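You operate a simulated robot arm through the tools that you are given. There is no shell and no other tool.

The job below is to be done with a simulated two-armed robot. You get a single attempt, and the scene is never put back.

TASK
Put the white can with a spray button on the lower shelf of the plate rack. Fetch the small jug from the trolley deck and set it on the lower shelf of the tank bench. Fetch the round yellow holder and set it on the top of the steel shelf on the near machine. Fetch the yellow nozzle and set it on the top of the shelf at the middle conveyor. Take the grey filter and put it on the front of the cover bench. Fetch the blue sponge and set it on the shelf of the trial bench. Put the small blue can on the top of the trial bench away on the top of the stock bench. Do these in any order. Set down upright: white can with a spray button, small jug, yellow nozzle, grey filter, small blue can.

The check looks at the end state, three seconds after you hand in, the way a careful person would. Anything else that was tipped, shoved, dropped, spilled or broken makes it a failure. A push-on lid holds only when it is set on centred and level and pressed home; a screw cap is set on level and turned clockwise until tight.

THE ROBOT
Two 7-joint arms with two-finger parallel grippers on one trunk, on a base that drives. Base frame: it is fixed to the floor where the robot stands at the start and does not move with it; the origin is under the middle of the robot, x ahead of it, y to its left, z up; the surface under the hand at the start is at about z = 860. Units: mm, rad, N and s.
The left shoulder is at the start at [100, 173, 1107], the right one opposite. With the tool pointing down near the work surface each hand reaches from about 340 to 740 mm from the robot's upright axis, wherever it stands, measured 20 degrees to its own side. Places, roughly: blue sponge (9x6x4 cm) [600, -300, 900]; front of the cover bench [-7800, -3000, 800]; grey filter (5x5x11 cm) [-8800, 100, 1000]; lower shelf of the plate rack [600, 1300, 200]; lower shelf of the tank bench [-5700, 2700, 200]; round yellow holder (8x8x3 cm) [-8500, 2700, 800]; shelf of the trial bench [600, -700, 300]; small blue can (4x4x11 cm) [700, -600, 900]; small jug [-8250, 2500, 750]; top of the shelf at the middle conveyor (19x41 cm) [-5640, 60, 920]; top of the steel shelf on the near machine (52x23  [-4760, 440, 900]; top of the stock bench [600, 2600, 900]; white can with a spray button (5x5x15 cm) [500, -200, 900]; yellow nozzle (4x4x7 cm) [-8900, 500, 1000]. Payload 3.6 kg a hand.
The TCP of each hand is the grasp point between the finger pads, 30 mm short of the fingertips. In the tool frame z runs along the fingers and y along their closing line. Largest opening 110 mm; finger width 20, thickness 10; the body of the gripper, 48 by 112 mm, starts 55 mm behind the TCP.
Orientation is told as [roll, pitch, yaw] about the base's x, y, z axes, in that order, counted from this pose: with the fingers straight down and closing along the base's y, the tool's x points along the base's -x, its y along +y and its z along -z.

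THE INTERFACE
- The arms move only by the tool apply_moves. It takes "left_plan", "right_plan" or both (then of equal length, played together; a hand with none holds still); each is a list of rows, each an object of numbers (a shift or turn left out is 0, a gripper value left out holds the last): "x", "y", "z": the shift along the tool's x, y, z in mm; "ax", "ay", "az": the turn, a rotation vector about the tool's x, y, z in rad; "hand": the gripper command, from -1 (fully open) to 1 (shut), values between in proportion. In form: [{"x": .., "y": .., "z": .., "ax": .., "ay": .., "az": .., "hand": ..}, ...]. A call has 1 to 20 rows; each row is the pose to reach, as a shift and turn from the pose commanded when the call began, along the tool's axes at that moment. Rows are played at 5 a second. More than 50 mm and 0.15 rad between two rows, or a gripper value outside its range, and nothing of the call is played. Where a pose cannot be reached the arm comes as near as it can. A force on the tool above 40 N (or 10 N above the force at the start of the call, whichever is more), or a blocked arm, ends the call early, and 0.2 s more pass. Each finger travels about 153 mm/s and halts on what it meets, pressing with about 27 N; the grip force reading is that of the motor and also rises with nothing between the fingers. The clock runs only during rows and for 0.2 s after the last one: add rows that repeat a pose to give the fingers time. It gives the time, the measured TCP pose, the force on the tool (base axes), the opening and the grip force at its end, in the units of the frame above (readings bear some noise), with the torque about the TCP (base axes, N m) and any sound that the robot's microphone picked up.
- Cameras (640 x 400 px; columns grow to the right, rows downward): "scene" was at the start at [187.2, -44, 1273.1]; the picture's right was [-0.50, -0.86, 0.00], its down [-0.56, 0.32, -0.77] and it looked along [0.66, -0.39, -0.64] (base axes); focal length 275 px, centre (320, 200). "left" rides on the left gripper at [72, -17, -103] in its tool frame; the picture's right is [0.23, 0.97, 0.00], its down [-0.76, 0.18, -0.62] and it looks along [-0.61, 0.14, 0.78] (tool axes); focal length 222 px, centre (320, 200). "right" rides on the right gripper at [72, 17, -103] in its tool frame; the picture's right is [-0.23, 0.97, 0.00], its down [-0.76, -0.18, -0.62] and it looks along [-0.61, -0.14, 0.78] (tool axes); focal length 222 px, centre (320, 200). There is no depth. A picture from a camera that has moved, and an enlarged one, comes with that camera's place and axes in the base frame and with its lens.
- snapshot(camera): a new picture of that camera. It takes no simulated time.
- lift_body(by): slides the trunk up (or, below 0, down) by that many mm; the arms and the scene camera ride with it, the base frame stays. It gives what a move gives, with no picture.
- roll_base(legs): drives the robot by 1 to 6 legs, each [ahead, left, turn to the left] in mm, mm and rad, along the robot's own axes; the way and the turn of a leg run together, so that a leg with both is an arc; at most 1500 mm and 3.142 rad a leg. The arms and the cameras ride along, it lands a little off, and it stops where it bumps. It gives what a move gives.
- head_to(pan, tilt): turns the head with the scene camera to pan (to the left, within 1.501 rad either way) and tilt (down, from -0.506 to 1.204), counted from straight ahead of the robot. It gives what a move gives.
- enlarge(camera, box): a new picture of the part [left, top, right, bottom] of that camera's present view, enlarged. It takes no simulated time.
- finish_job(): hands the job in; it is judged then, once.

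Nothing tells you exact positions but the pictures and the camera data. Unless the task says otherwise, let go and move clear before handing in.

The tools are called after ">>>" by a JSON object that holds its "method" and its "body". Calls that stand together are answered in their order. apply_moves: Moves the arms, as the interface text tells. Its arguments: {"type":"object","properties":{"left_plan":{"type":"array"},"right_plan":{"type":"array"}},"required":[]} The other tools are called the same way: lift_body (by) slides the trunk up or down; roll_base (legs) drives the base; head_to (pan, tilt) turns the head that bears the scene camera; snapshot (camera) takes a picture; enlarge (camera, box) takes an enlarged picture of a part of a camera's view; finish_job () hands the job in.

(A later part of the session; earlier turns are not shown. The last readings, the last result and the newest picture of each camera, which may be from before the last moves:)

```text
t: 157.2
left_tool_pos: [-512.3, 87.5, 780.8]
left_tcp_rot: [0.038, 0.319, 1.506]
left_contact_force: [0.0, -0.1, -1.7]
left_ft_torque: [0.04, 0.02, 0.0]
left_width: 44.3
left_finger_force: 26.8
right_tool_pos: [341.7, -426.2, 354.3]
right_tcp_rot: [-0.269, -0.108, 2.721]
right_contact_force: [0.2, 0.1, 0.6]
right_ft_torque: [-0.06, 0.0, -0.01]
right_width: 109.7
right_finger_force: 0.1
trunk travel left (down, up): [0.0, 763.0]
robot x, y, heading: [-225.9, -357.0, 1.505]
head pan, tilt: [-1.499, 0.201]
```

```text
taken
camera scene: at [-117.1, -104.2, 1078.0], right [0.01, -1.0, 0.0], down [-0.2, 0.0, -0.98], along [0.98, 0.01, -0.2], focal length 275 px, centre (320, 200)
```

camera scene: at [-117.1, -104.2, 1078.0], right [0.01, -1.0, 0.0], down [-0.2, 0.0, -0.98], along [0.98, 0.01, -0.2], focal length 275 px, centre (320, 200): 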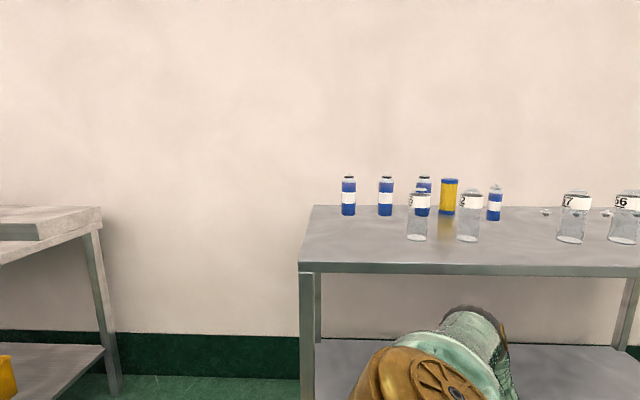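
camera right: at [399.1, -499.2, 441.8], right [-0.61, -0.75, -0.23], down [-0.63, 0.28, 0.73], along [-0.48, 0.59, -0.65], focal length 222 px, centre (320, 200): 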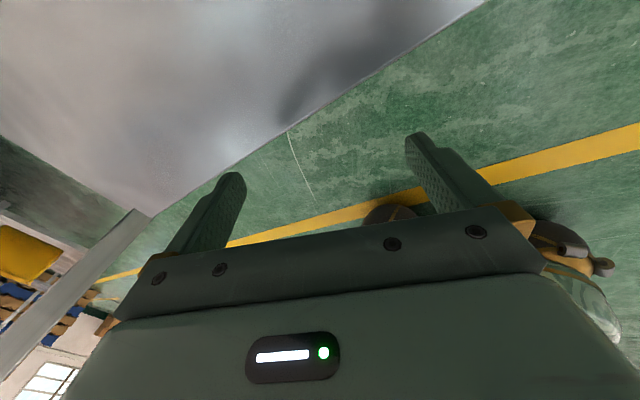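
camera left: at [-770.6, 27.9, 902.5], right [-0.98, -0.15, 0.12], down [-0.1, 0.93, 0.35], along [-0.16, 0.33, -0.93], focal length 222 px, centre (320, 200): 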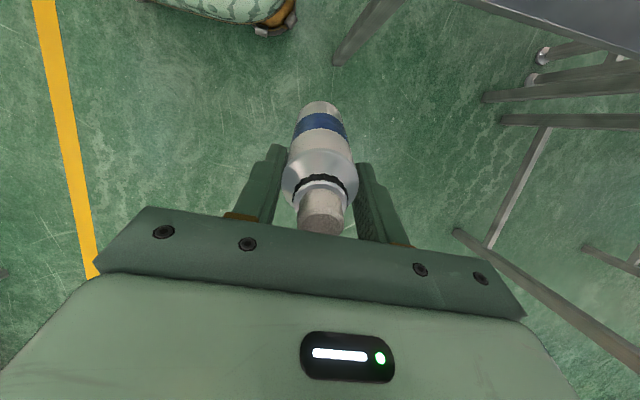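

The hand is clear of the shelf. I'll back off further and then check the sponge and the bench from a distance.

>>> {"method": "roll_base", "body": {"legs": [[50, 170, 0]]}}

>>> {"method": "head_to", "body": {"pan": -1.45, "tilt": 0.45}}

>>> {"method": "snapshot", "body": {"camera": "scene"}}

```text
t: 158.7
left_tool_pos: [-680.2, 150.2, 781.2]
left_tcp_rot: [0.041, 0.321, 1.509]
left_contact_force: [-0.4, 0.1, -1.5]
left_ft_torque: [0.05, 0.02, -0.01]
left_width: 44.1
left_finger_force: 27.1
right_tool_pos: [175.3, -365.8, 354.4]
right_tcp_rot: [-0.27, -0.106, 2.721]
right_contact_force: [0.4, 0.6, 0.8]
right_ft_torque: [0.02, -0.02, 0.0]
right_width: 110.0
right_finger_force: 0.0
trunk travel left (down, up): [0.0, 763.0]
robot x, y, heading: [-398.5, -292.2, 1.511]
head pan, tilt: [-1.499, 0.201]
```

```text
t: 159.5
left_tool_pos: [-680.1, 148.3, 780.3]
left_tcp_rot: [0.039, 0.32, 1.508]
left_contact_force: [1.2, -0.1, -1.0]
left_ft_torque: [0.02, 0.01, 0.0]
left_width: 44.4
left_finger_force: 27.2
right_tool_pos: [174.9, -366.9, 354.8]
right_tcp_rot: [-0.271, -0.106, 2.723]
right_contact_force: [0.2, 0.6, 0.6]
right_ft_torque: [-0.02, -0.01, -0.02]
right_width: 110.1
right_finger_force: 0.0
trunk travel left (down, up): [0.0, 763.0]
robot x, y, heading: [-395.2, -292.1, 1.504]
head pan, tilt: [-1.45, 0.45]
```

```text
taken
camera scene: at [-286.3, -38.4, 1054.8], right [0.05, -1.0, 0.0], down [-0.43, -0.02, -0.9], along [0.9, 0.05, -0.43], focal length 275 px, centre (320, 200)
```

scene: 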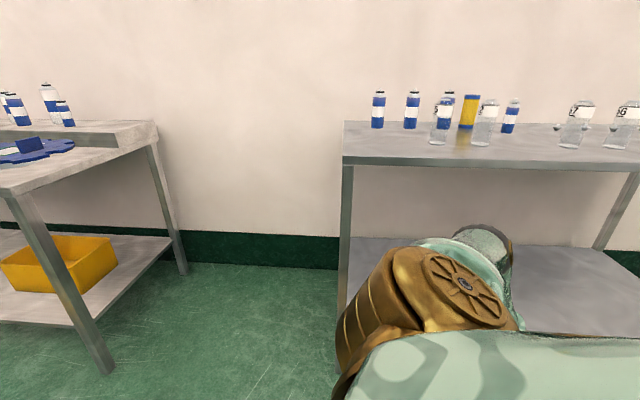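

The trial bench looks undisturbed. The plate rack's front deck is at about z = 745 and its lower shelf at about 200 to 250. I'll raise the trunk and bring the right arm back to its normal front posture.

>>> {"method": "lift_body", "body": {"by": 225}}

>>> {"method": "snapshot", "body": {"camera": "scene"}}

```text
t: 161.9
left_tool_pos: [-679.2, 148.9, 1005.5]
left_tcp_rot: [0.04, 0.321, 1.508]
left_contact_force: [-0.2, -0.3, -1.7]
left_ft_torque: [0.05, -0.01, -0.01]
left_width: 44.3
left_finger_force: 26.8
right_tool_pos: [175.0, -365.4, 578.8]
right_tcp_rot: [-0.271, -0.107, 2.722]
right_contact_force: [0.0, -0.2, 0.2]
right_ft_torque: [-0.04, 0.0, -0.01]
right_width: 109.9
right_finger_force: 0.0
trunk travel left (down, up): [-225.0, 538.0]
robot x, y, heading: [-393.7, -291.0, 1.504]
head pan, tilt: [-1.45, 0.45]
```

```text
taken
camera scene: at [-295.3, -173.2, 1295.0], right [0.05, -1.0, 0.0], down [-0.43, -0.02, -0.9], along [0.9, 0.05, -0.44], focal length 275 px, centre (320, 200)
```

scene: 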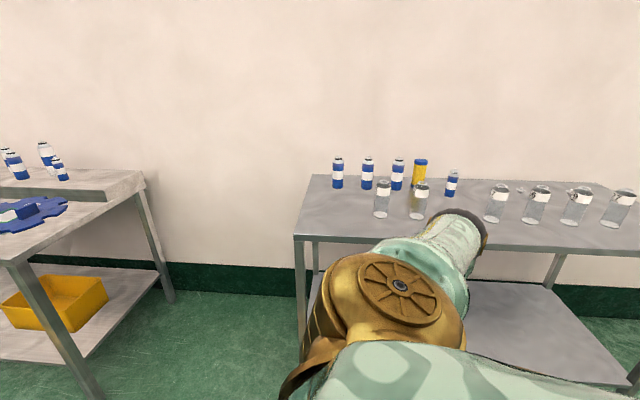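

Both hands kept their pose. Now I'll straighten the right hand, raise it, and bring it round to the front.

>>> {"method": "apply_moves", "body": {"right_plan": [{"ax": -0.14, "ay": 0.05}, {"ax": -0.271, "ay": 0.107}, {"ax": -0.271, "ay": 0.107}]}}

>>> {"method": "apply_moves", "body": {"right_plan": [{"z": -45}, {"z": -90}, {"z": -135}, {"z": -180}, {"z": -225}, {"z": -270}, {"z": -315}, {"z": -360}, {"z": -360}]}}

```text
t: 162.7
left_tool_pos: [-679.5, 148.9, 1007.2]
left_tcp_rot: [0.04, 0.319, 1.509]
left_contact_force: [0.4, 0.3, -1.9]
left_ft_torque: [0.01, -0.02, -0.04]
left_width: 44.1
left_finger_force: 27.5
right_tool_pos: [174.7, -365.1, 579.8]
right_tcp_rot: [0.002, -0.002, 2.71]
right_contact_force: [-0.4, -0.6, -0.1]
right_ft_torque: [0.01, 0.02, 0.0]
right_width: 109.6
right_finger_force: 0.1
trunk travel left (down, up): [-225.0, 538.0]
robot x, y, heading: [-394.0, -290.8, 1.506]
head pan, tilt: [-1.45, 0.45]
```

```text
t: 164.7
left_tool_pos: [-679.2, 149.1, 1006.3]
left_tcp_rot: [0.043, 0.319, 1.508]
left_contact_force: [0.5, -0.8, -1.6]
left_ft_torque: [0.03, 0.0, 0.0]
left_width: 44.1
left_finger_force: 26.8
right_tool_pos: [174.9, -364.1, 943.6]
right_tcp_rot: [0.002, -0.003, 2.708]
right_contact_force: [-0.8, 1.1, -0.1]
right_ft_torque: [0.01, 0.01, -0.01]
right_width: 109.9
right_finger_force: 0.1
right hand out of reach, approached as far as the arm can: row 1
trunk travel left (down, up): [-225.0, 538.0]
robot x, y, heading: [-394.8, -294.2, 1.502]
head pan, tilt: [-1.45, 0.45]
```

>>> {"method": "apply_moves", "body": {"right_plan": [{"x": -28, "y": -30, "az": 0.12}, {"x": -57, "y": -59, "az": 0.24}, {"x": -85, "y": -89, "az": 0.36}, {"x": -114, "y": -118, "az": 0.48}, {"x": -142, "y": -148, "az": 0.6}, {"x": -171, "y": -177, "az": 0.72}, {"x": -199, "y": -207, "az": 0.84}, {"x": -228, "y": -236, "az": 0.96}, {"x": -256, "y": -266, "az": 1.08}, {"x": -285, "y": -295, "az": 1.2}, {"x": -285, "y": -295, "az": 1.2}]}}

>>> {"method": "head_to", "body": {"pan": -1.45, "tilt": 0.5}}

>>> {"method": "snapshot", "body": {"camera": "scene"}}

```text
t: 167.3
left_tool_pos: [-678.3, 147.9, 1007.4]
left_tcp_rot: [0.044, 0.317, 1.509]
left_contact_force: [0.9, 0.6, -1.7]
left_ft_torque: [0.06, 0.04, -0.01]
left_width: 44.1
left_finger_force: 26.9
right_tool_pos: [12.0, 98.4, 926.3]
right_tcp_rot: [0.315, -0.299, 1.13]
right_contact_force: [0.8, 0.2, -0.3]
right_ft_torque: [0.02, -0.01, -0.01]
right_width: 110.1
right_finger_force: 0.1
right hand out of reach, approached as far as the arm can: row 3, 4, 5, 6, 7, 8, 9
trunk travel left (down, up): [-225.0, 538.0]
robot x, y, heading: [-392.5, -293.3, 1.503]
head pan, tilt: [-1.45, 0.45]
stopped in row 11 (right hand): the arm was blocked; the commanded pose is now the measured one
```

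```text
t: 167.9
left_tool_pos: [-680.8, 150.8, 1005.9]
left_tcp_rot: [0.043, 0.319, 1.509]
left_contact_force: [0.0, 0.4, -1.5]
left_ft_torque: [0.0, -0.01, 0.0]
left_width: 44.0
left_finger_force: 26.9
right_tool_pos: [8.8, 102.9, 926.1]
right_tcp_rot: [0.31, -0.297, 1.131]
right_contact_force: [0.3, -0.4, 0.3]
right_ft_torque: [-0.02, -0.02, 0.05]
right_width: 110.0
right_finger_force: 0.2
trunk travel left (down, up): [-225.0, 538.0]
robot x, y, heading: [-396.8, -290.2, 1.502]
head pan, tilt: [-1.45, 0.499]
```

```text
taken
camera scene: at [-296.8, -172.3, 1290.6], right [0.05, -1.0, 0.0], down [-0.48, -0.03, -0.88], along [0.88, 0.05, -0.48], focal length 275 px, centre (320, 200)
```

scene: 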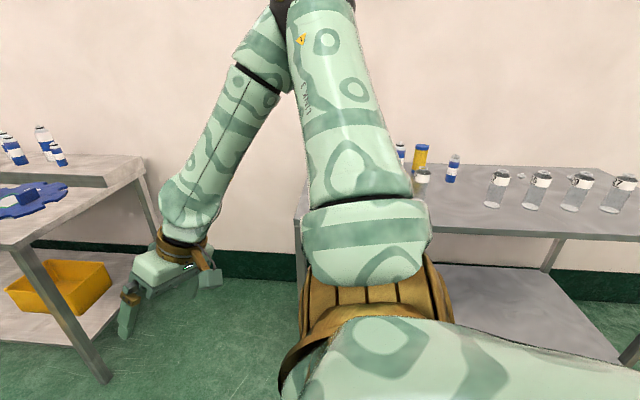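

The arm came round with its elbow up high and stopped against something. I'll straighten the hand in small steps while easing it to the right.

>>> {"method": "apply_moves", "body": {"right_plan": [{"ax": 0.064, "ay": 0.089, "az": -0.08}, {"ax": 0.128, "ay": 0.178, "az": -0.163}, {"ax": 0.19, "ay": 0.267, "az": -0.245}, {"ax": 0.255, "ay": 0.355, "az": -0.326}, {"ax": 0.255, "ay": 0.355, "az": -0.326}]}}

>>> {"method": "snapshot", "body": {"camera": "scene"}}

```text
t: 169.1
left_tool_pos: [-680.5, 149.3, 1005.6]
left_tcp_rot: [0.042, 0.319, 1.51]
left_contact_force: [-0.3, -0.1, -2.0]
left_ft_torque: [0.03, -0.01, 0.02]
left_width: 44.2
left_finger_force: 27.4
right_tool_pos: [9.3, 101.2, 925.0]
right_tcp_rot: [-0.006, 0.007, 1.51]
right_contact_force: [0.7, -0.2, 0.1]
right_ft_torque: [0.0, -0.05, 0.0]
right_width: 109.9
right_finger_force: 0.1
trunk travel left (down, up): [-225.0, 538.0]
robot x, y, heading: [-395.1, -294.8, 1.503]
head pan, tilt: [-1.45, 0.499]
```

```text
taken
camera scene: at [-296.5, -173.2, 1290.7], right [0.05, -1.0, 0.0], down [-0.48, -0.03, -0.88], along [0.88, 0.05, -0.48], focal length 275 px, centre (320, 200)
```

scene: 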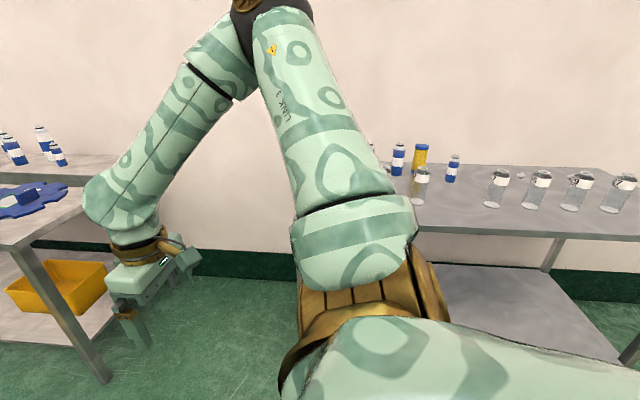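

The right hand is vertical and in its normal posture again. Next is the white can. I'll drive ahead into open floor where I can rehearse a low sideways posture with the left arm.

>>> {"method": "roll_base", "body": {"legs": [[600, 60, 0]]}}

>>> {"method": "head_to", "body": {"pan": 1.45, "tilt": 0.5}}

>>> {"method": "snapshot", "body": {"camera": "scene"}}

>>> {"method": "head_to", "body": {"pan": -1.2, "tilt": 0.5}}

>>> {"method": "snapshot", "body": {"camera": "scene"}}

```text
t: 172.5
left_tool_pos: [-691.8, 764.3, 1005.0]
left_tcp_rot: [0.041, 0.322, 1.496]
left_contact_force: [0.5, 0.0, -2.0]
left_ft_torque: [-0.01, 0.0, -0.03]
left_width: 44.1
left_finger_force: 26.9
right_tool_pos: [-3.4, 708.4, 924.1]
right_tcp_rot: [-0.006, 0.006, 1.495]
right_contact_force: [-0.8, -0.4, 1.0]
right_ft_torque: [0.01, 0.01, -0.01]
right_width: 110.1
right_finger_force: 0.0
trunk travel left (down, up): [-225.0, 538.0]
robot x, y, heading: [-412.0, 319.1, 1.488]
head pan, tilt: [-1.45, 0.499]
```

```text
t: 175.1
left_tool_pos: [-690.6, 763.9, 1005.0]
left_tcp_rot: [0.04, 0.32, 1.496]
left_contact_force: [-0.3, -0.4, -1.7]
left_ft_torque: [0.01, -0.01, -0.02]
left_width: 44.2
left_finger_force: 26.9
right_tool_pos: [-4.0, 706.0, 925.0]
right_tcp_rot: [-0.004, 0.007, 1.497]
right_contact_force: [0.2, 0.2, -0.2]
right_ft_torque: [-0.01, 0.02, 0.01]
right_width: 110.2
right_finger_force: 0.0
trunk travel left (down, up): [-225.0, 538.0]
robot x, y, heading: [-412.0, 319.5, 1.49]
head pan, tilt: [1.45, 0.499]
```

```text
taken
camera scene: at [-492.4, 450.9, 1290.6], right [0.2, 0.98, 0.0], down [0.47, -0.1, -0.88], along [-0.86, 0.17, -0.48], focal length 275 px, centre (320, 200)
```

scene: 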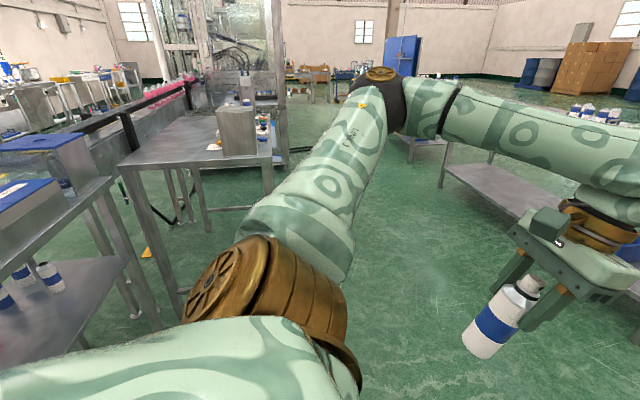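

```text
t: 177.4
left_tool_pos: [-691.0, 765.6, 1005.6]
left_tcp_rot: [0.039, 0.322, 1.497]
left_contact_force: [0.0, 0.4, -2.6]
left_ft_torque: [0.0, 0.01, 0.01]
left_width: 44.1
left_finger_force: 27.0
right_tool_pos: [-3.2, 706.8, 925.2]
right_tcp_rot: [-0.004, 0.008, 1.496]
right_contact_force: [-0.1, -0.7, 0.5]
right_ft_torque: [-0.01, 0.01, -0.02]
right_width: 109.9
right_finger_force: 0.1
trunk travel left (down, up): [-225.0, 538.0]
robot x, y, heading: [-414.0, 322.7, 1.491]
head pan, tilt: [-1.201, 0.499]
```

```text
taken
camera scene: at [-316.1, 458.8, 1290.6], right [0.29, -0.96, 0.0], down [-0.46, -0.14, -0.88], along [0.84, 0.25, -0.48], focal length 275 px, centre (320, 200)
```

scene: 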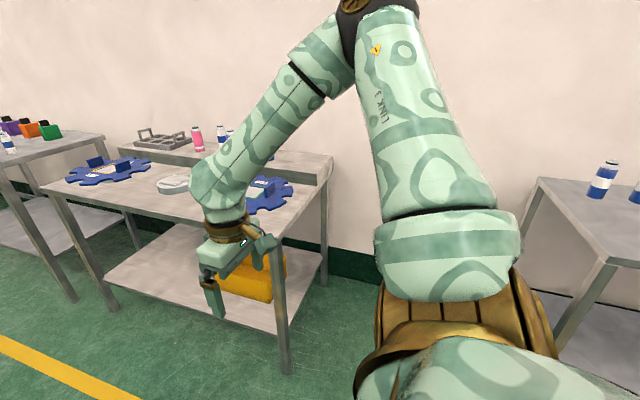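

I now see the plate rack well: its front deck is at about z = 740, and the lower shelf is at about z = 230 with a yellow box on its right part and free space to the left. I'll straighten the left hand and turn it outward.

>>> {"method": "apply_moves", "body": {"left_plan": [{"ax": 0.013, "ay": -0.11}, {"ax": 0.026, "ay": -0.22}, {"ax": 0.039, "ay": -0.322}, {"ax": 0.039, "ay": -0.322}]}}

>>> {"method": "apply_moves", "body": {"left_plan": [{"az": 0.14}, {"az": 0.28}, {"az": 0.42}, {"az": 0.56}, {"az": 0.7}, {"az": 0.84}, {"az": 0.98}, {"az": 1.12}, {"az": 1.26}, {"az": 1.26}]}}

```text
t: 178.4
left_tool_pos: [-690.6, 765.9, 1005.6]
left_tcp_rot: [0.0, 0.0, 1.49]
left_contact_force: [-0.2, -0.4, -1.7]
left_ft_torque: [0.0, -0.03, 0.04]
left_width: 44.0
left_finger_force: 27.0
right_tool_pos: [-2.3, 707.6, 925.1]
right_tcp_rot: [-0.006, 0.006, 1.496]
right_contact_force: [0.2, 0.0, -0.5]
right_ft_torque: [0.03, 0.02, 0.02]
right_width: 109.9
right_finger_force: 0.0
trunk travel left (down, up): [-225.0, 538.0]
robot x, y, heading: [-413.5, 317.1, 1.492]
head pan, tilt: [-1.201, 0.499]
```

```text
t: 180.6
left_tool_pos: [-692.6, 763.4, 1005.5]
left_tcp_rot: [0.002, -0.001, 0.227]
left_contact_force: [-0.7, 0.1, -1.4]
left_ft_torque: [-0.02, 0.0, 0.0]
left_width: 44.1
left_finger_force: 27.4
right_tool_pos: [-2.1, 706.7, 926.1]
right_tcp_rot: [-0.006, 0.008, 1.496]
right_contact_force: [-0.5, 1.1, -0.9]
right_ft_torque: [-0.01, -0.01, -0.02]
right_width: 110.0
right_finger_force: 0.2
trunk travel left (down, up): [-225.0, 538.0]
robot x, y, heading: [-410.2, 318.8, 1.494]
head pan, tilt: [-1.201, 0.499]
```

The left hand is vertical and turned outward. I'll swing it out to the robot's left side over open floor.

>>> {"method": "apply_moves", "body": {"left_plan": [{"x": 36, "y": -22, "z": 10}, {"x": 72, "y": -44, "z": 20}, {"x": 108, "y": -66, "z": 30}, {"x": 144, "y": -88, "z": 40}, {"x": 180, "y": -110, "z": 50}, {"x": 216, "y": -132, "z": 60}, {"x": 252, "y": -154, "z": 70}, {"x": 288, "y": -176, "z": 80}, {"x": 324, "y": -198, "z": 90}, {"x": 361, "y": -220, "z": 100}, {"x": 361, "y": -220, "z": 100}]}}

>>> {"method": "head_to", "body": {"pan": 1.45, "tilt": 0.5}}

>>> {"method": "snapshot", "body": {"camera": "scene"}}

```text
t: 183.0
left_tool_pos: [-990.6, 468.7, 904.4]
left_tcp_rot: [0.001, 0.001, 0.228]
left_contact_force: [-0.8, -0.9, -2.2]
left_ft_torque: [0.0, -0.01, 0.02]
left_width: 44.2
left_finger_force: 27.3
right_tool_pos: [-2.9, 707.4, 925.2]
right_tcp_rot: [-0.007, 0.007, 1.497]
right_contact_force: [0.2, 0.3, 0.0]
right_ft_torque: [0.01, 0.02, 0.0]
right_width: 109.8
right_finger_force: 0.0
trunk travel left (down, up): [-225.0, 538.0]
robot x, y, heading: [-411.6, 321.6, 1.492]
head pan, tilt: [-1.201, 0.499]
```

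```text
t: 185.4
left_tool_pos: [-989.5, 467.8, 904.2]
left_tcp_rot: [0.002, 0.001, 0.229]
left_contact_force: [-0.2, -1.0, -1.7]
left_ft_torque: [0.03, 0.0, -0.01]
left_width: 44.1
left_finger_force: 27.0
right_tool_pos: [-3.8, 706.9, 925.8]
right_tcp_rot: [-0.005, 0.007, 1.496]
right_contact_force: [-0.7, -0.1, 0.1]
right_ft_torque: [0.0, 0.03, -0.02]
right_width: 109.9
right_finger_force: 0.1
trunk travel left (down, up): [-225.0, 538.0]
robot x, y, heading: [-412.2, 319.8, 1.491]
head pan, tilt: [1.45, 0.499]
```

```text
taken
camera scene: at [-492.6, 450.6, 1290.6], right [0.2, 0.98, 0.0], down [0.47, -0.1, -0.88], along [-0.86, 0.17, -0.48], focal length 275 px, centre (320, 200)
```

scene: 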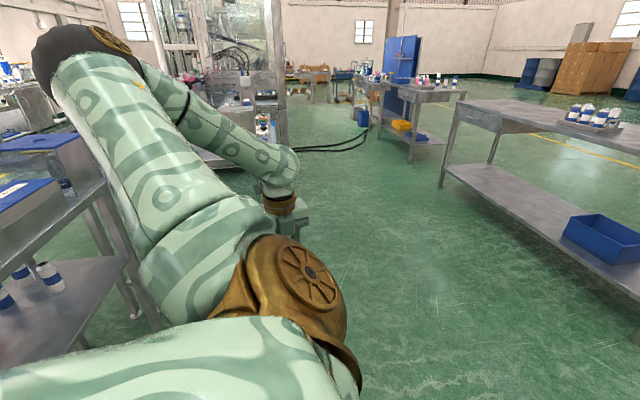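

>>> {"method": "apply_moves", "body": {"left_plan": [{"z": 45}, {"z": 90}, {"z": 135}, {"z": 180}, {"z": 225}, {"z": 270}, {"z": 315}, {"z": 360}, {"z": 360}]}}

>>> {"method": "snapshot", "body": {"camera": "scene"}}

```text
t: 187.4
left_tool_pos: [-998.1, 468.1, 545.9]
left_tcp_rot: [0.002, -0.001, 0.23]
left_contact_force: [-0.2, -0.6, -0.5]
left_ft_torque: [0.0, 0.0, 0.01]
left_width: 44.3
left_finger_force: 27.1
left hand out of reach, approached as far as the arm can: row 7
right_tool_pos: [-2.8, 704.6, 925.9]
right_tcp_rot: [-0.004, 0.006, 1.494]
right_contact_force: [-1.0, 0.2, -0.9]
right_ft_torque: [-0.01, -0.03, -0.01]
right_width: 110.2
right_finger_force: 0.0
trunk travel left (down, up): [-225.0, 538.0]
robot x, y, heading: [-410.9, 319.0, 1.491]
head pan, tilt: [1.45, 0.499]
```

```text
taken
camera scene: at [-492.3, 449.1, 1291.0], right [0.2, 0.98, 0.0], down [0.47, -0.09, -0.88], along [-0.86, 0.17, -0.48], focal length 275 px, centre (320, 200)
```

scene: 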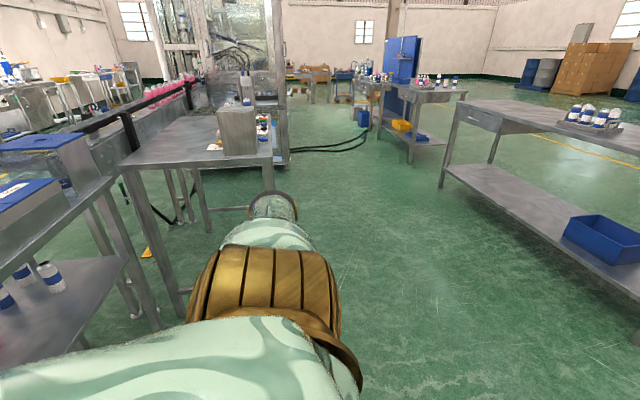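

>>> {"method": "apply_moves", "body": {"left_plan": [{"z": 40}, {"z": 80}, {"z": 120}, {"z": 160}, {"z": 160}]}}

>>> {"method": "snapshot", "body": {"camera": "scene"}}

```text
t: 188.6
left_tool_pos: [-993.4, 466.9, 427.1]
left_tcp_rot: [0.001, -0.002, 0.229]
left_contact_force: [0.2, 0.7, -2.1]
left_ft_torque: [0.04, 0.0, 0.02]
left_width: 44.4
left_finger_force: 26.9
left hand out of reach, approached as far as the arm can: row 4, 5
right_tool_pos: [-2.7, 708.0, 925.6]
right_tcp_rot: [-0.005, 0.008, 1.495]
right_contact_force: [-0.3, -0.1, 0.1]
right_ft_torque: [0.01, 0.01, 0.03]
right_width: 110.1
right_finger_force: 0.0
trunk travel left (down, up): [-225.0, 538.0]
robot x, y, heading: [-409.6, 319.1, 1.491]
head pan, tilt: [1.45, 0.499]
```

```text
taken
camera scene: at [-492.5, 450.9, 1290.6], right [0.2, 0.98, 0.0], down [0.47, -0.1, -0.88], along [-0.86, 0.17, -0.48], focal length 275 px, centre (320, 200)
```

scene: 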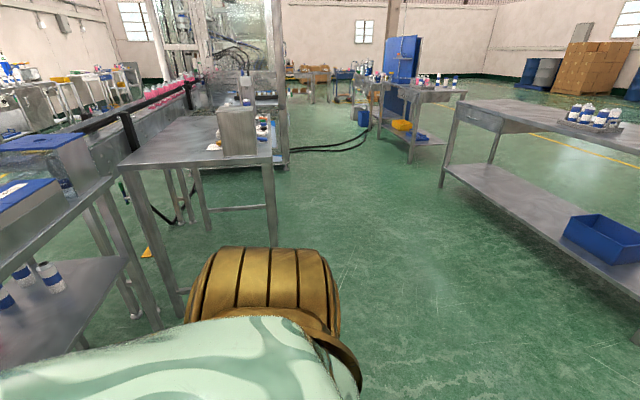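

Excellent: in this sideways posture the left hand reached z = 427 even with the trunk at its normal height, so the rack's lower shelf is within reach. I'll raise the can a little, lower the trunk, and check the pose holds.

>>> {"method": "apply_moves", "body": {"left_plan": [{"z": -40}, {"z": -80}, {"z": -120}, {"z": -150}, {"z": -150}]}}

>>> {"method": "lift_body", "body": {"by": -200}}

>>> {"method": "snapshot", "body": {"camera": "scene"}}

```text
t: 189.8
left_tool_pos: [-993.2, 469.9, 576.1]
left_tcp_rot: [0.001, 0.0, 0.229]
left_contact_force: [0.9, 0.6, -2.0]
left_ft_torque: [0.01, -0.02, -0.02]
left_width: 44.2
left_finger_force: 26.7
right_tool_pos: [-3.5, 706.5, 925.5]
right_tcp_rot: [-0.004, 0.007, 1.497]
right_contact_force: [0.1, -0.4, -0.5]
right_ft_torque: [-0.01, -0.01, -0.01]
right_width: 109.9
right_finger_force: 0.1
trunk travel left (down, up): [-225.0, 538.0]
robot x, y, heading: [-412.1, 322.2, 1.488]
head pan, tilt: [1.45, 0.499]
```

```text
t: 192.0
left_tool_pos: [-993.1, 468.8, 375.9]
left_tcp_rot: [0.002, -0.001, 0.229]
left_contact_force: [-0.2, 0.1, -0.8]
left_ft_torque: [0.03, -0.01, -0.02]
left_width: 44.2
left_finger_force: 27.4
right_tool_pos: [-2.9, 706.7, 726.2]
right_tcp_rot: [-0.005, 0.005, 1.495]
right_contact_force: [0.4, -0.3, -0.4]
right_ft_torque: [-0.03, -0.03, 0.02]
right_width: 109.7
right_finger_force: 0.0
trunk travel left (down, up): [-25.0, 738.0]
robot x, y, heading: [-411.7, 321.5, 1.494]
head pan, tilt: [1.45, 0.499]
```

```text
taken
camera scene: at [-483.1, 569.3, 1077.6], right [0.2, 0.98, 0.0], down [0.47, -0.1, -0.88], along [-0.86, 0.17, -0.48], focal length 275 px, centre (320, 200)
```

scene: 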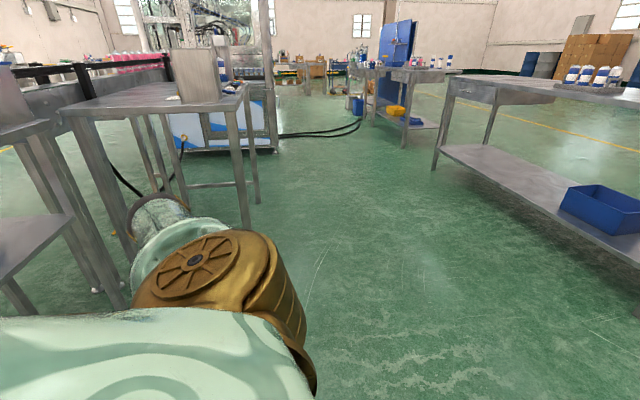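

The pose holds, with the can at z = 376, but the elbow sits high above the hand and would foul the rack's deck. Stretching the arm further out sideways should pull the elbow down, so I'll try that.

>>> {"method": "apply_moves", "body": {"left_plan": [{"x": 36, "y": 11}, {"x": 72, "y": 23}, {"x": 108, "y": 34}, {"x": 143, "y": 45}, {"x": 155, "y": 49}, {"x": 155, "y": 49}]}}

>>> {"method": "snapshot", "body": {"camera": "scene"}}

```text
t: 193.4
left_tool_pos: [-1136.9, 478.7, 380.7]
left_tcp_rot: [0.001, 0.0, 0.228]
left_contact_force: [-1.1, 1.6, -1.2]
left_ft_torque: [0.02, 0.02, -0.01]
left_width: 44.1
left_finger_force: 26.8
left hand out of reach, approached as far as the arm can: row 4, 5, 6
right_tool_pos: [-3.4, 706.3, 726.2]
right_tcp_rot: [-0.005, 0.009, 1.495]
right_contact_force: [0.2, -0.1, -0.4]
right_ft_torque: [0.01, -0.03, 0.04]
right_width: 110.1
right_finger_force: 0.1
trunk travel left (down, up): [-25.0, 738.0]
robot x, y, heading: [-410.2, 320.7, 1.49]
head pan, tilt: [1.45, 0.499]
```

```text
taken
camera scene: at [-483.1, 569.7, 1077.4], right [0.2, 0.98, 0.0], down [0.47, -0.1, -0.88], along [-0.86, 0.17, -0.48], focal length 275 px, centre (320, 200)
```

scene: 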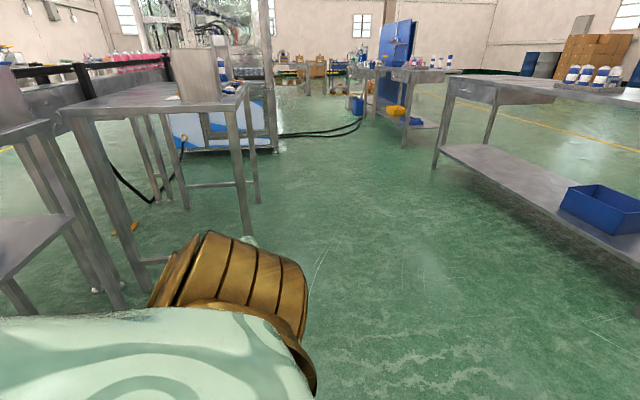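

The arm is now stretched out low, with the elbow down. I'll move ahead into the open middle and turn the robot right by about 3 rad so its left side faces the plate rack.

>>> {"method": "roll_base", "body": {"legs": [[300, 130, 0], [0, 0, -1.0], [0, 0, -1.0], [0, 0, -1.0]]}}

>>> {"method": "head_to", "body": {"pan": 1.3, "tilt": 0.5}}

>>> {"method": "snapshot", "body": {"camera": "scene"}}

```text
t: 203.0
left_tool_pos: [220.2, 611.3, 380.1]
left_tcp_rot: [0.002, -0.001, -2.711]
left_contact_force: [0.0, 0.4, -1.9]
left_ft_torque: [0.0, 0.01, 0.02]
left_width: 44.2
left_finger_force: 27.1
right_tool_pos: [-845.6, 163.7, 725.7]
right_tcp_rot: [-0.005, 0.007, -1.446]
right_contact_force: [0.0, -0.2, 0.0]
right_ft_torque: [-0.02, 0.0, 0.02]
right_width: 109.8
right_finger_force: 0.1
trunk travel left (down, up): [-25.0, 738.0]
robot x, y, heading: [-520.7, 623.0, -1.453]
head pan, tilt: [1.45, 0.499]
```

```text
t: 203.7
left_tool_pos: [220.8, 611.5, 381.0]
left_tcp_rot: [0.003, 0.002, -2.713]
left_contact_force: [-0.5, 0.3, -1.0]
left_ft_torque: [-0.02, -0.01, 0.0]
left_width: 44.1
left_finger_force: 26.7
right_tool_pos: [-845.9, 163.9, 725.3]
right_tcp_rot: [-0.005, 0.008, -1.447]
right_contact_force: [0.4, 1.1, -0.4]
right_ft_torque: [0.02, 0.0, 0.03]
right_width: 110.0
right_finger_force: 0.1
trunk travel left (down, up): [-25.0, 738.0]
robot x, y, heading: [-522.4, 620.7, -1.449]
head pan, tilt: [1.3, 0.499]
```

```text
taken
camera scene: at [-403.5, 377.5, 1077.4], right [-0.15, -0.99, 0.0], down [-0.47, 0.07, -0.88], along [0.87, -0.13, -0.48], focal length 275 px, centre (320, 200)
```

scene: 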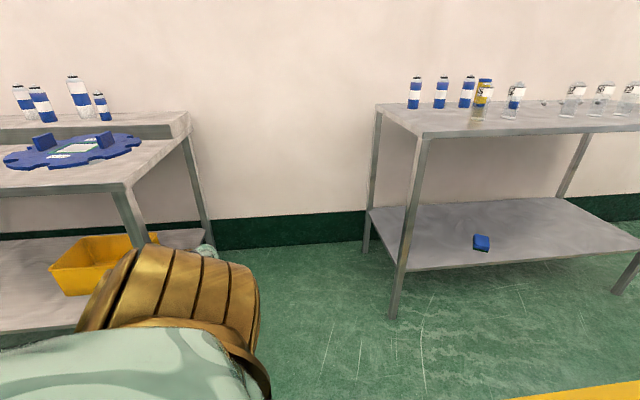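

The sponge is lying flat on the trial bench shelf. Now I'll back off slightly and drive along to the left part of the plate rack, where its lower shelf is free.

>>> {"method": "roll_base", "body": {"legs": [[-16, -129, 0], [-783, 95, 0]]}}

>>> {"method": "head_to", "body": {"pan": 1.0, "tilt": 0.5}}

>>> {"method": "snapshot", "body": {"camera": "scene"}}

>>> {"method": "head_to", "body": {"pan": 1.5, "tilt": 0.5}}

>>> {"method": "snapshot", "body": {"camera": "scene"}}

>>> {"method": "snapshot", "body": {"camera": "left"}}

```text
t: 208.8
left_tool_pos: [104.5, 1373.6, 380.7]
left_tcp_rot: [0.003, 0.001, -2.74]
left_contact_force: [-0.6, 0.1, -1.5]
left_ft_torque: [-0.02, -0.02, 0.01]
left_width: 44.5
left_finger_force: 26.9
right_tool_pos: [-973.4, 954.3, 725.0]
right_tcp_rot: [-0.004, 0.008, -1.474]
right_contact_force: [0.1, 0.0, 0.0]
right_ft_torque: [0.02, 0.0, 0.02]
right_width: 109.9
right_finger_force: 0.0
trunk travel left (down, up): [-25.0, 738.0]
robot x, y, heading: [-638.0, 1407.9, -1.479]
head pan, tilt: [1.3, 0.499]
```

```text
t: 209.6
left_tool_pos: [104.5, 1372.7, 380.8]
left_tcp_rot: [0.003, 0.002, -2.74]
left_contact_force: [-0.5, 0.9, -1.8]
left_ft_torque: [-0.01, 0.01, -0.01]
left_width: 44.5
left_finger_force: 27.0
right_tool_pos: [-973.4, 955.1, 725.8]
right_tcp_rot: [-0.005, 0.006, -1.473]
right_contact_force: [0.1, -0.7, 0.2]
right_ft_torque: [0.01, -0.02, 0.01]
right_width: 109.9
right_finger_force: 0.1
trunk travel left (down, up): [-25.0, 738.0]
robot x, y, heading: [-639.3, 1408.3, -1.481]
head pan, tilt: [1.0, 0.499]
```

```text
taken
camera scene: at [-534.6, 1130.9, 1077.3], right [-0.46, -0.89, 0.0], down [-0.43, 0.22, -0.88], along [0.78, -0.4, -0.48], focal length 275 px, centre (320, 200)
```

scene: 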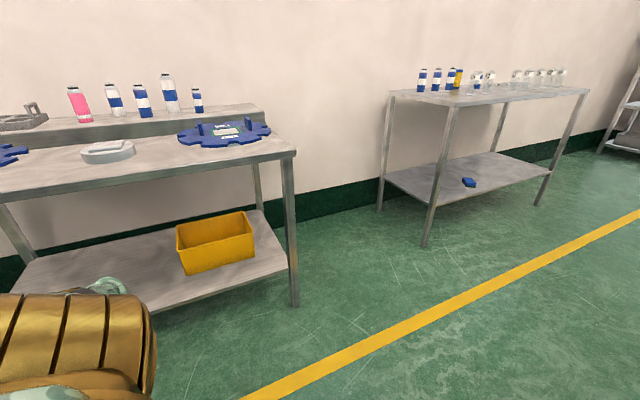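

```text
t: 210.6
left_tool_pos: [105.0, 1374.6, 380.2]
left_tcp_rot: [0.004, 0.001, -2.74]
left_contact_force: [-0.3, -0.1, -2.4]
left_ft_torque: [0.01, -0.02, 0.01]
left_width: 44.2
left_finger_force: 27.3
right_tool_pos: [-973.3, 954.2, 724.0]
right_tcp_rot: [-0.005, 0.007, -1.474]
right_contact_force: [0.3, 0.1, -0.6]
right_ft_torque: [0.0, -0.01, 0.01]
right_width: 110.0
right_finger_force: 0.0
trunk travel left (down, up): [-25.0, 738.0]
robot x, y, heading: [-638.3, 1408.0, -1.481]
head pan, tilt: [1.499, 0.499]
```

```text
taken
camera scene: at [-524.5, 1174.5, 1077.4], right [0.02, -1.0, 0.0], down [-0.48, -0.01, -0.88], along [0.88, 0.02, -0.48], focal length 275 px, centre (320, 200)
```

scene: 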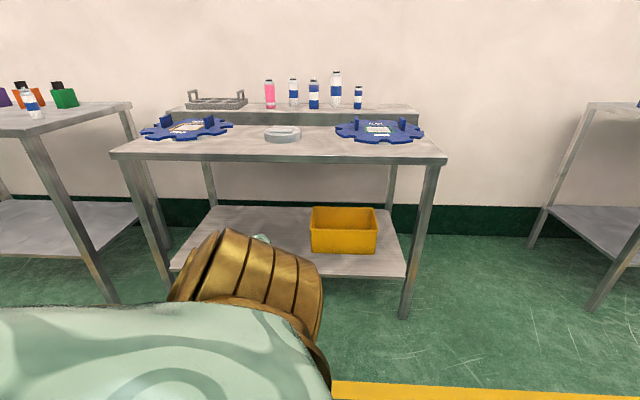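

```text
taken
camera left: at [165.1, 1418.0, 483.4], right [0.59, -0.81, 0.0], down [-0.63, -0.46, 0.62], along [-0.5, -0.37, -0.78], focal length 222 px, centre (320, 200)
```

left: 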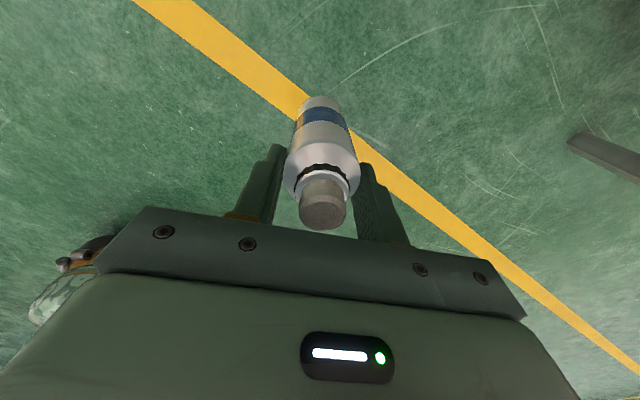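

The rack's lower shelf is at about z = 230, from x ≈ 345 inward and y ≈ 830 to 1830, with the yellow box to the right. I'll move sideways to bring the can in over the shelf at about (445, 1390).

>>> {"method": "roll_base", "body": {"legs": [[10, 200, 0]]}}

>>> {"method": "snapshot", "body": {"camera": "left"}}

>>> {"method": "roll_base", "body": {"legs": [[6, 145, 0]]}}

>>> {"method": "snapshot", "body": {"camera": "left"}}

>>> {"method": "snapshot", "body": {"camera": "scene"}}

```text
t: 212.2
left_tool_pos: [306.1, 1382.7, 380.7]
left_tcp_rot: [0.003, 0.002, -2.74]
left_contact_force: [0.3, -0.7, -1.6]
left_ft_torque: [0.02, 0.01, -0.01]
left_width: 44.2
left_finger_force: 26.9
right_tool_pos: [-771.6, 963.0, 725.9]
right_tcp_rot: [-0.005, 0.006, -1.473]
right_contact_force: [-0.4, 0.7, -0.3]
right_ft_torque: [0.03, 0.01, -0.02]
right_width: 110.0
right_finger_force: 0.1
trunk travel left (down, up): [-25.0, 738.0]
robot x, y, heading: [-437.0, 1413.6, -1.48]
head pan, tilt: [1.499, 0.499]
```

```text
taken
camera left: at [366.2, 1426.5, 483.1], right [0.59, -0.81, 0.0], down [-0.63, -0.46, 0.62], along [-0.5, -0.37, -0.78], focal length 222 px, centre (320, 200)
```

left: 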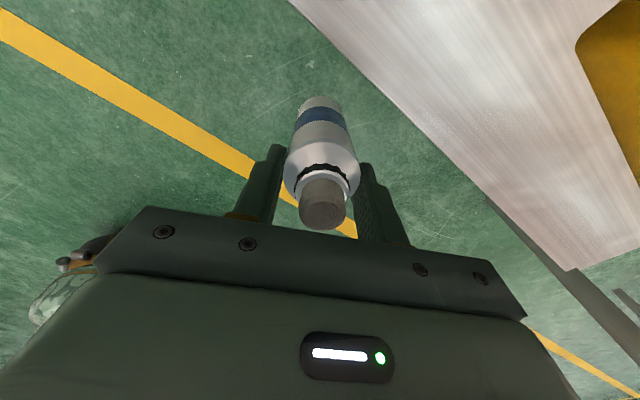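

```text
t: 213.5
left_tool_pos: [454.2, 1392.1, 380.7]
left_tcp_rot: [0.002, -0.001, -2.735]
left_contact_force: [0.0, 0.4, -1.5]
left_ft_torque: [0.01, 0.01, -0.02]
left_width: 44.0
left_finger_force: 26.8
right_tool_pos: [-622.6, 970.0, 724.8]
right_tcp_rot: [-0.006, 0.009, -1.469]
right_contact_force: [0.0, 0.1, -0.5]
right_ft_torque: [-0.02, -0.02, 0.0]
right_width: 110.2
right_finger_force: 0.0
trunk travel left (down, up): [-25.0, 738.0]
robot x, y, heading: [-288.8, 1420.1, -1.474]
head pan, tilt: [1.499, 0.499]
```

```text
taken
camera left: at [514.3, 1436.6, 482.9], right [0.59, -0.81, 0.0], down [-0.63, -0.46, 0.62], along [-0.5, -0.37, -0.78], focal length 222 px, centre (320, 200)
```

left: 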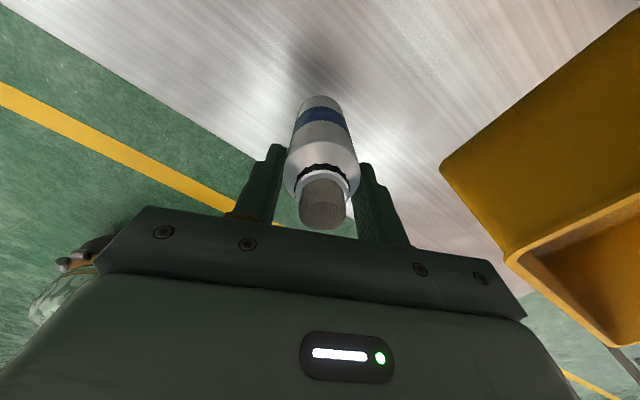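

```text
taken
camera scene: at [-174.1, 1191.1, 1077.3], right [0.02, -1.0, 0.0], down [-0.48, -0.01, -0.88], along [0.88, 0.02, -0.48], focal length 275 px, centre (320, 200)
```

scene: 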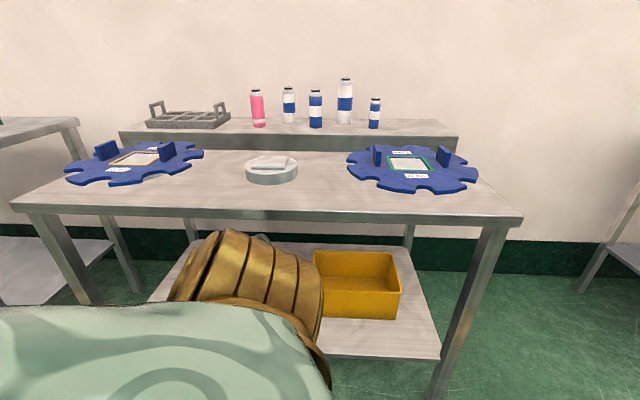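

The can hangs over the free part of the shelf, well away from the yellow box. I'll lower it in steps until it touches.

>>> {"method": "apply_moves", "body": {"left_plan": [{"z": 10}, {"z": 20}, {"z": 30}, {"z": 30}]}}

>>> {"method": "snapshot", "body": {"camera": "left"}}

```text
t: 214.5
left_tool_pos: [445.9, 1391.1, 366.7]
left_tcp_rot: [0.002, -0.001, -2.737]
left_contact_force: [-0.3, -0.2, -1.5]
left_ft_torque: [0.0, 0.02, 0.01]
left_width: 44.2
left_finger_force: 27.1
left hand out of reach, approached as far as the arm can: row 1, 2, 3, 4
right_tool_pos: [-624.0, 969.6, 725.0]
right_tcp_rot: [-0.005, 0.007, -1.47]
right_contact_force: [0.3, 0.4, 0.3]
right_ft_torque: [-0.01, 0.02, 0.0]
right_width: 110.0
right_finger_force: 0.1
trunk travel left (down, up): [-25.0, 738.0]
robot x, y, heading: [-285.6, 1425.3, -1.477]
head pan, tilt: [1.499, 0.499]
```

```text
taken
camera left: at [505.6, 1435.3, 470.4], right [0.59, -0.81, 0.0], down [-0.63, -0.46, 0.62], along [-0.5, -0.37, -0.78], focal length 222 px, centre (320, 200)
```

left: 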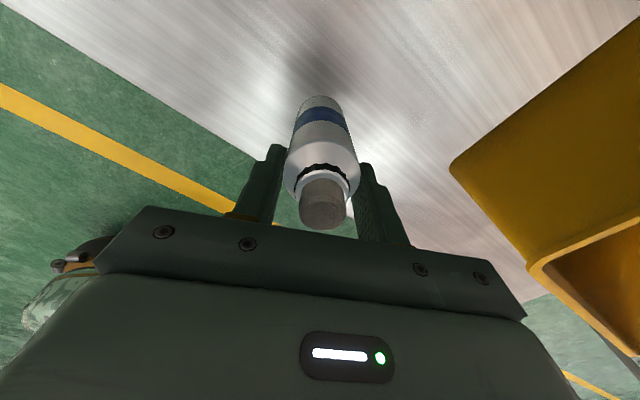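

The arm is at full stretch, so I'll use the remaining trunk travel to go down.

>>> {"method": "lift_body", "body": {"by": -18}}

>>> {"method": "snapshot", "body": {"camera": "left"}}

```text
t: 215.2
left_tool_pos: [445.5, 1392.0, 352.2]
left_tcp_rot: [0.004, 0.004, -2.739]
left_contact_force: [2.0, 4.7, 12.4]
left_ft_torque: [0.67, -0.51, 0.06]
left_width: 44.2
left_finger_force: 27.0
right_tool_pos: [-623.4, 970.4, 708.3]
right_tcp_rot: [-0.005, 0.004, -1.47]
right_contact_force: [0.1, 0.4, 0.5]
right_ft_torque: [-0.02, 0.0, -0.02]
right_width: 109.8
right_finger_force: 0.1
trunk travel left (down, up): [-7.0, 756.0]
robot x, y, heading: [-285.2, 1417.7, -1.477]
head pan, tilt: [1.499, 0.499]
```

```text
taken
camera left: at [505.3, 1436.2, 454.7], right [0.59, -0.81, 0.0], down [-0.63, -0.46, 0.62], along [-0.5, -0.37, -0.78], focal length 222 px, centre (320, 200)
```

left: 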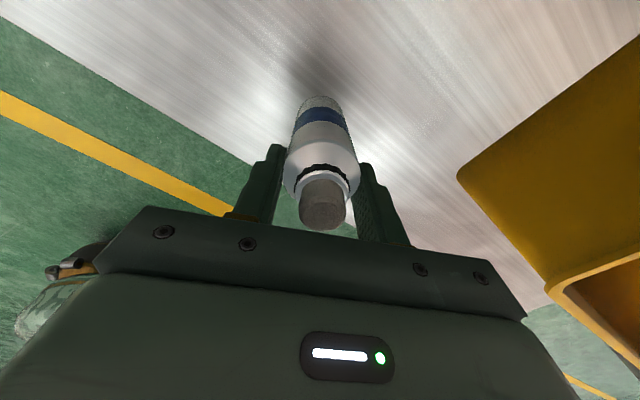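

The can touched down on the shelf with 12 N of upward force at z ≈ 245. I'll ease off slightly and open the fingers gently.

>>> {"method": "apply_moves", "body": {"left_plan": [{"z": -2}, {"z": -2, "hand": 0.1}, {"z": -2, "hand": -0.1}, {"z": -2, "hand": -0.4}, {"z": -2, "hand": -0.7}, {"z": -2, "hand": -1}, {"z": -2, "hand": -1}]}}

>>> {"method": "snapshot", "body": {"camera": "left"}}

```text
t: 216.8
left_tool_pos: [444.3, 1391.4, 351.3]
left_tcp_rot: [0.002, -0.002, -2.739]
left_contact_force: [0.0, 0.6, 0.8]
left_ft_torque: [0.0, 0.0, 0.01]
left_width: 110.1
left_finger_force: 0.0
right_tool_pos: [-623.0, 969.2, 707.1]
right_tcp_rot: [-0.005, 0.007, -1.47]
right_contact_force: [0.2, -0.3, -0.2]
right_ft_torque: [0.01, 0.01, 0.02]
right_width: 110.1
right_finger_force: 0.0
trunk travel left (down, up): [-7.0, 756.0]
robot x, y, heading: [-287.0, 1418.5, -1.478]
head pan, tilt: [1.499, 0.499]
```

```text
taken
camera left: at [505.0, 1434.9, 453.9], right [0.59, -0.81, 0.0], down [-0.63, -0.46, 0.62], along [-0.5, -0.37, -0.78], focal length 222 px, centre (320, 200)
```

left: 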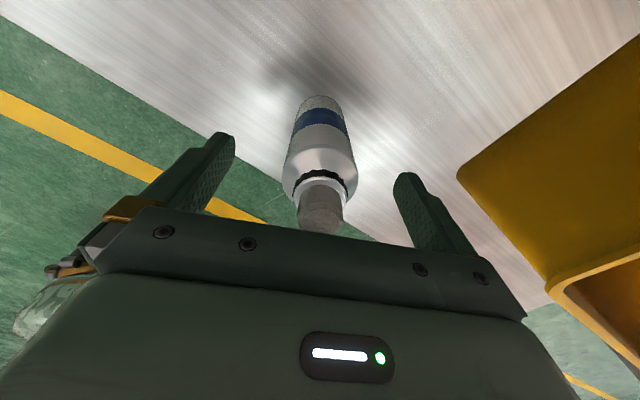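

The can stands upright on its own. The hand can slide out horizontally with the can passing between the open fingers, so I'll raise it slightly and withdraw along that line with the base.

>>> {"method": "apply_moves", "body": {"left_plan": [{"z": -6}, {"z": -12}, {"z": -12}]}}

>>> {"method": "roll_base", "body": {"legs": [[45, -143, 0]]}}

>>> {"method": "snapshot", "body": {"camera": "left"}}

```text
t: 217.6
left_tool_pos: [444.0, 1391.3, 364.3]
left_tcp_rot: [0.002, 0.0, -2.738]
left_contact_force: [0.5, 0.0, 0.4]
left_ft_torque: [-0.01, 0.0, 0.01]
left_width: 109.7
left_finger_force: 0.0
right_tool_pos: [-622.4, 970.0, 707.2]
right_tcp_rot: [-0.005, 0.008, -1.47]
right_contact_force: [-0.1, 0.9, 0.1]
right_ft_torque: [0.0, -0.02, 0.0]
right_width: 110.1
right_finger_force: 0.0
trunk travel left (down, up): [-7.0, 756.0]
robot x, y, heading: [-289.6, 1420.9, -1.477]
head pan, tilt: [1.499, 0.499]
```

```text
t: 218.9
left_tool_pos: [304.3, 1330.5, 364.6]
left_tcp_rot: [0.001, 0.001, -2.738]
left_contact_force: [0.1, -0.3, 0.7]
left_ft_torque: [0.0, 0.01, 0.0]
left_width: 110.1
left_finger_force: 0.0
right_tool_pos: [-764.5, 910.8, 707.7]
right_tcp_rot: [-0.003, 0.007, -1.471]
right_contact_force: [0.5, -0.6, 0.2]
right_ft_torque: [0.03, 0.02, -0.02]
right_width: 110.3
right_finger_force: 0.1
trunk travel left (down, up): [-7.0, 756.0]
robot x, y, heading: [-428.5, 1360.3, -1.476]
head pan, tilt: [1.499, 0.499]
```

```text
taken
camera left: at [364.4, 1374.0, 466.3], right [0.59, -0.81, 0.0], down [-0.63, -0.46, 0.62], along [-0.5, -0.37, -0.78], focal length 222 px, centre (320, 200)
```

left: 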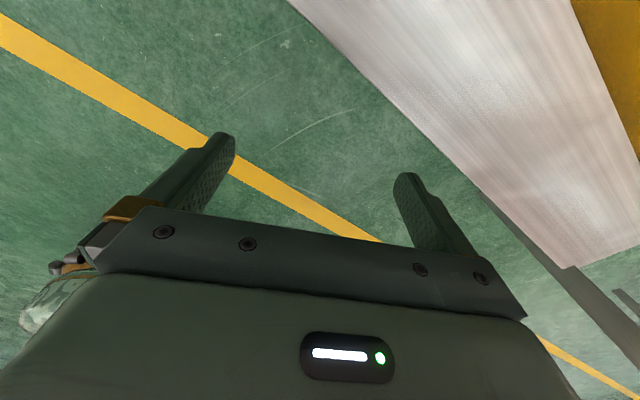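

Now I'll back fully away from the rack and check that the can is standing.

>>> {"method": "roll_base", "body": {"legs": [[0, -200, 0]]}}

>>> {"method": "snapshot", "body": {"camera": "scene"}}

>>> {"method": "enlarge", "body": {"camera": "scene", "box": [140, 190, 420, 330]}}

```text
t: 220.6
left_tool_pos: [101.7, 1309.6, 363.9]
left_tcp_rot: [0.001, 0.001, -2.74]
left_contact_force: [0.3, -0.3, 0.1]
left_ft_torque: [0.02, 0.0, -0.04]
left_width: 110.0
left_finger_force: 0.1
right_tool_pos: [-967.3, 892.4, 707.1]
right_tcp_rot: [-0.004, 0.007, -1.472]
right_contact_force: [-0.4, -0.6, 0.2]
right_ft_torque: [0.01, 0.02, -0.02]
right_width: 110.2
right_finger_force: 0.0
trunk travel left (down, up): [-7.0, 756.0]
robot x, y, heading: [-628.7, 1343.0, -1.472]
head pan, tilt: [1.499, 0.499]
```

```text
taken
camera scene: at [-517.0, 1101.0, 1057.9], right [0.02, -1.0, 0.0], down [-0.48, -0.01, -0.88], along [0.88, 0.02, -0.48], focal length 275 px, centre (320, 200)
```

scene: 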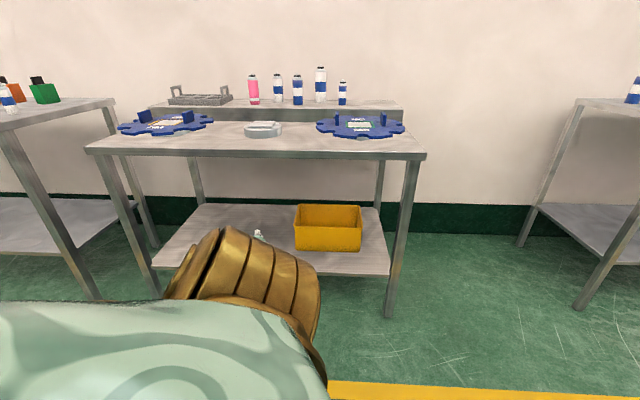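

```text
2.29 times, centred on (280, 260) of scene
camera zoom: at [-517.0, 1101.0, 1057.9], right [0.02, -1.0, 0.0], down [-0.48, -0.01, -0.88], along [0.88, 0.02, -0.48], focal length 628 px, centre (411, 63)
```

zoom: 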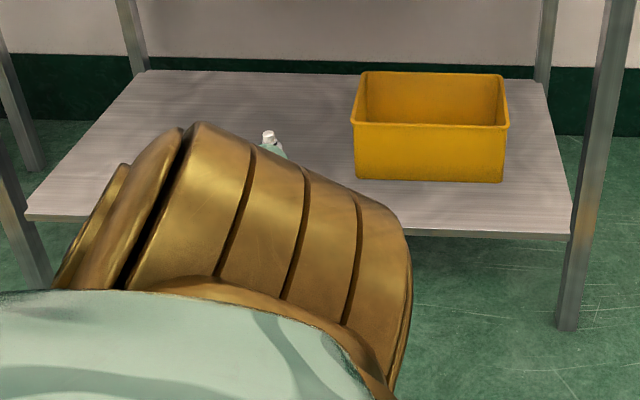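

The can's white button is visible standing upright on the shelf. Now I'll raise the trunk and fold the left arm back to its normal front posture, retracing the path that worked.

>>> {"method": "lift_body", "body": {"by": 218}}

>>> {"method": "apply_moves", "body": {"left_plan": [{"x": -17, "y": -5, "z": -40}, {"x": -35, "y": -11, "z": -80}, {"x": -52, "y": -16, "z": -120}, {"x": -70, "y": -22, "z": -160}, {"x": -88, "y": -27, "z": -200}, {"x": -105, "y": -33, "z": -240}, {"x": -122, "y": -38, "z": -280}, {"x": -140, "y": -44, "z": -322}, {"x": -140, "y": -44, "z": -322}]}}

>>> {"method": "snapshot", "body": {"camera": "scene"}}

```text
t: 222.9
left_tool_pos: [102.5, 1309.2, 581.8]
left_tcp_rot: [-0.001, 0.0, -2.739]
left_contact_force: [-0.1, -0.1, -0.5]
left_ft_torque: [-0.02, 0.01, 0.01]
left_width: 110.1
left_finger_force: 0.1
right_tool_pos: [-967.7, 893.3, 925.0]
right_tcp_rot: [-0.005, 0.007, -1.474]
right_contact_force: [0.0, -0.8, 0.7]
right_ft_torque: [-0.01, -0.01, -0.04]
right_width: 110.1
right_finger_force: 0.0
trunk travel left (down, up): [-225.0, 538.0]
robot x, y, heading: [-628.3, 1342.6, -1.472]
head pan, tilt: [1.499, 0.499]
```

```text
t: 224.9
left_tool_pos: [-44.2, 1296.8, 903.6]
left_tcp_rot: [0.001, 0.0, -2.737]
left_contact_force: [0.7, 0.3, 1.1]
left_ft_torque: [-0.01, 0.03, 0.02]
left_width: 110.0
left_finger_force: 0.0
right_tool_pos: [-966.9, 891.7, 925.5]
right_tcp_rot: [-0.004, 0.008, -1.472]
right_contact_force: [0.0, -0.7, -0.2]
right_ft_torque: [0.05, -0.02, 0.0]
right_width: 110.2
right_finger_force: 0.1
trunk travel left (down, up): [-225.0, 538.0]
robot x, y, heading: [-630.5, 1343.5, -1.472]
head pan, tilt: [1.499, 0.499]
```

```text
taken
camera scene: at [-528.7, 1231.5, 1290.6], right [0.02, -1.0, 0.0], down [-0.48, -0.01, -0.88], along [0.88, 0.02, -0.48], focal length 275 px, centre (320, 200)
```

scene: 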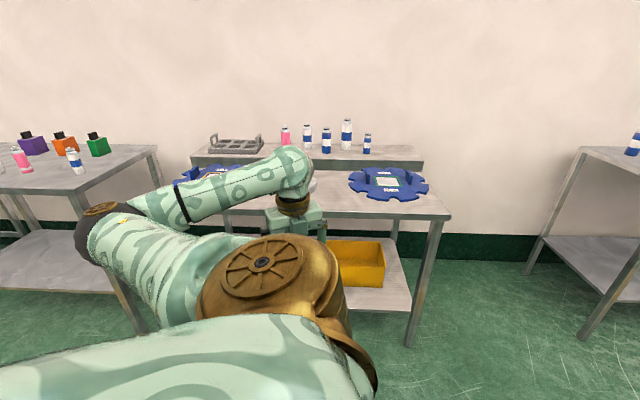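

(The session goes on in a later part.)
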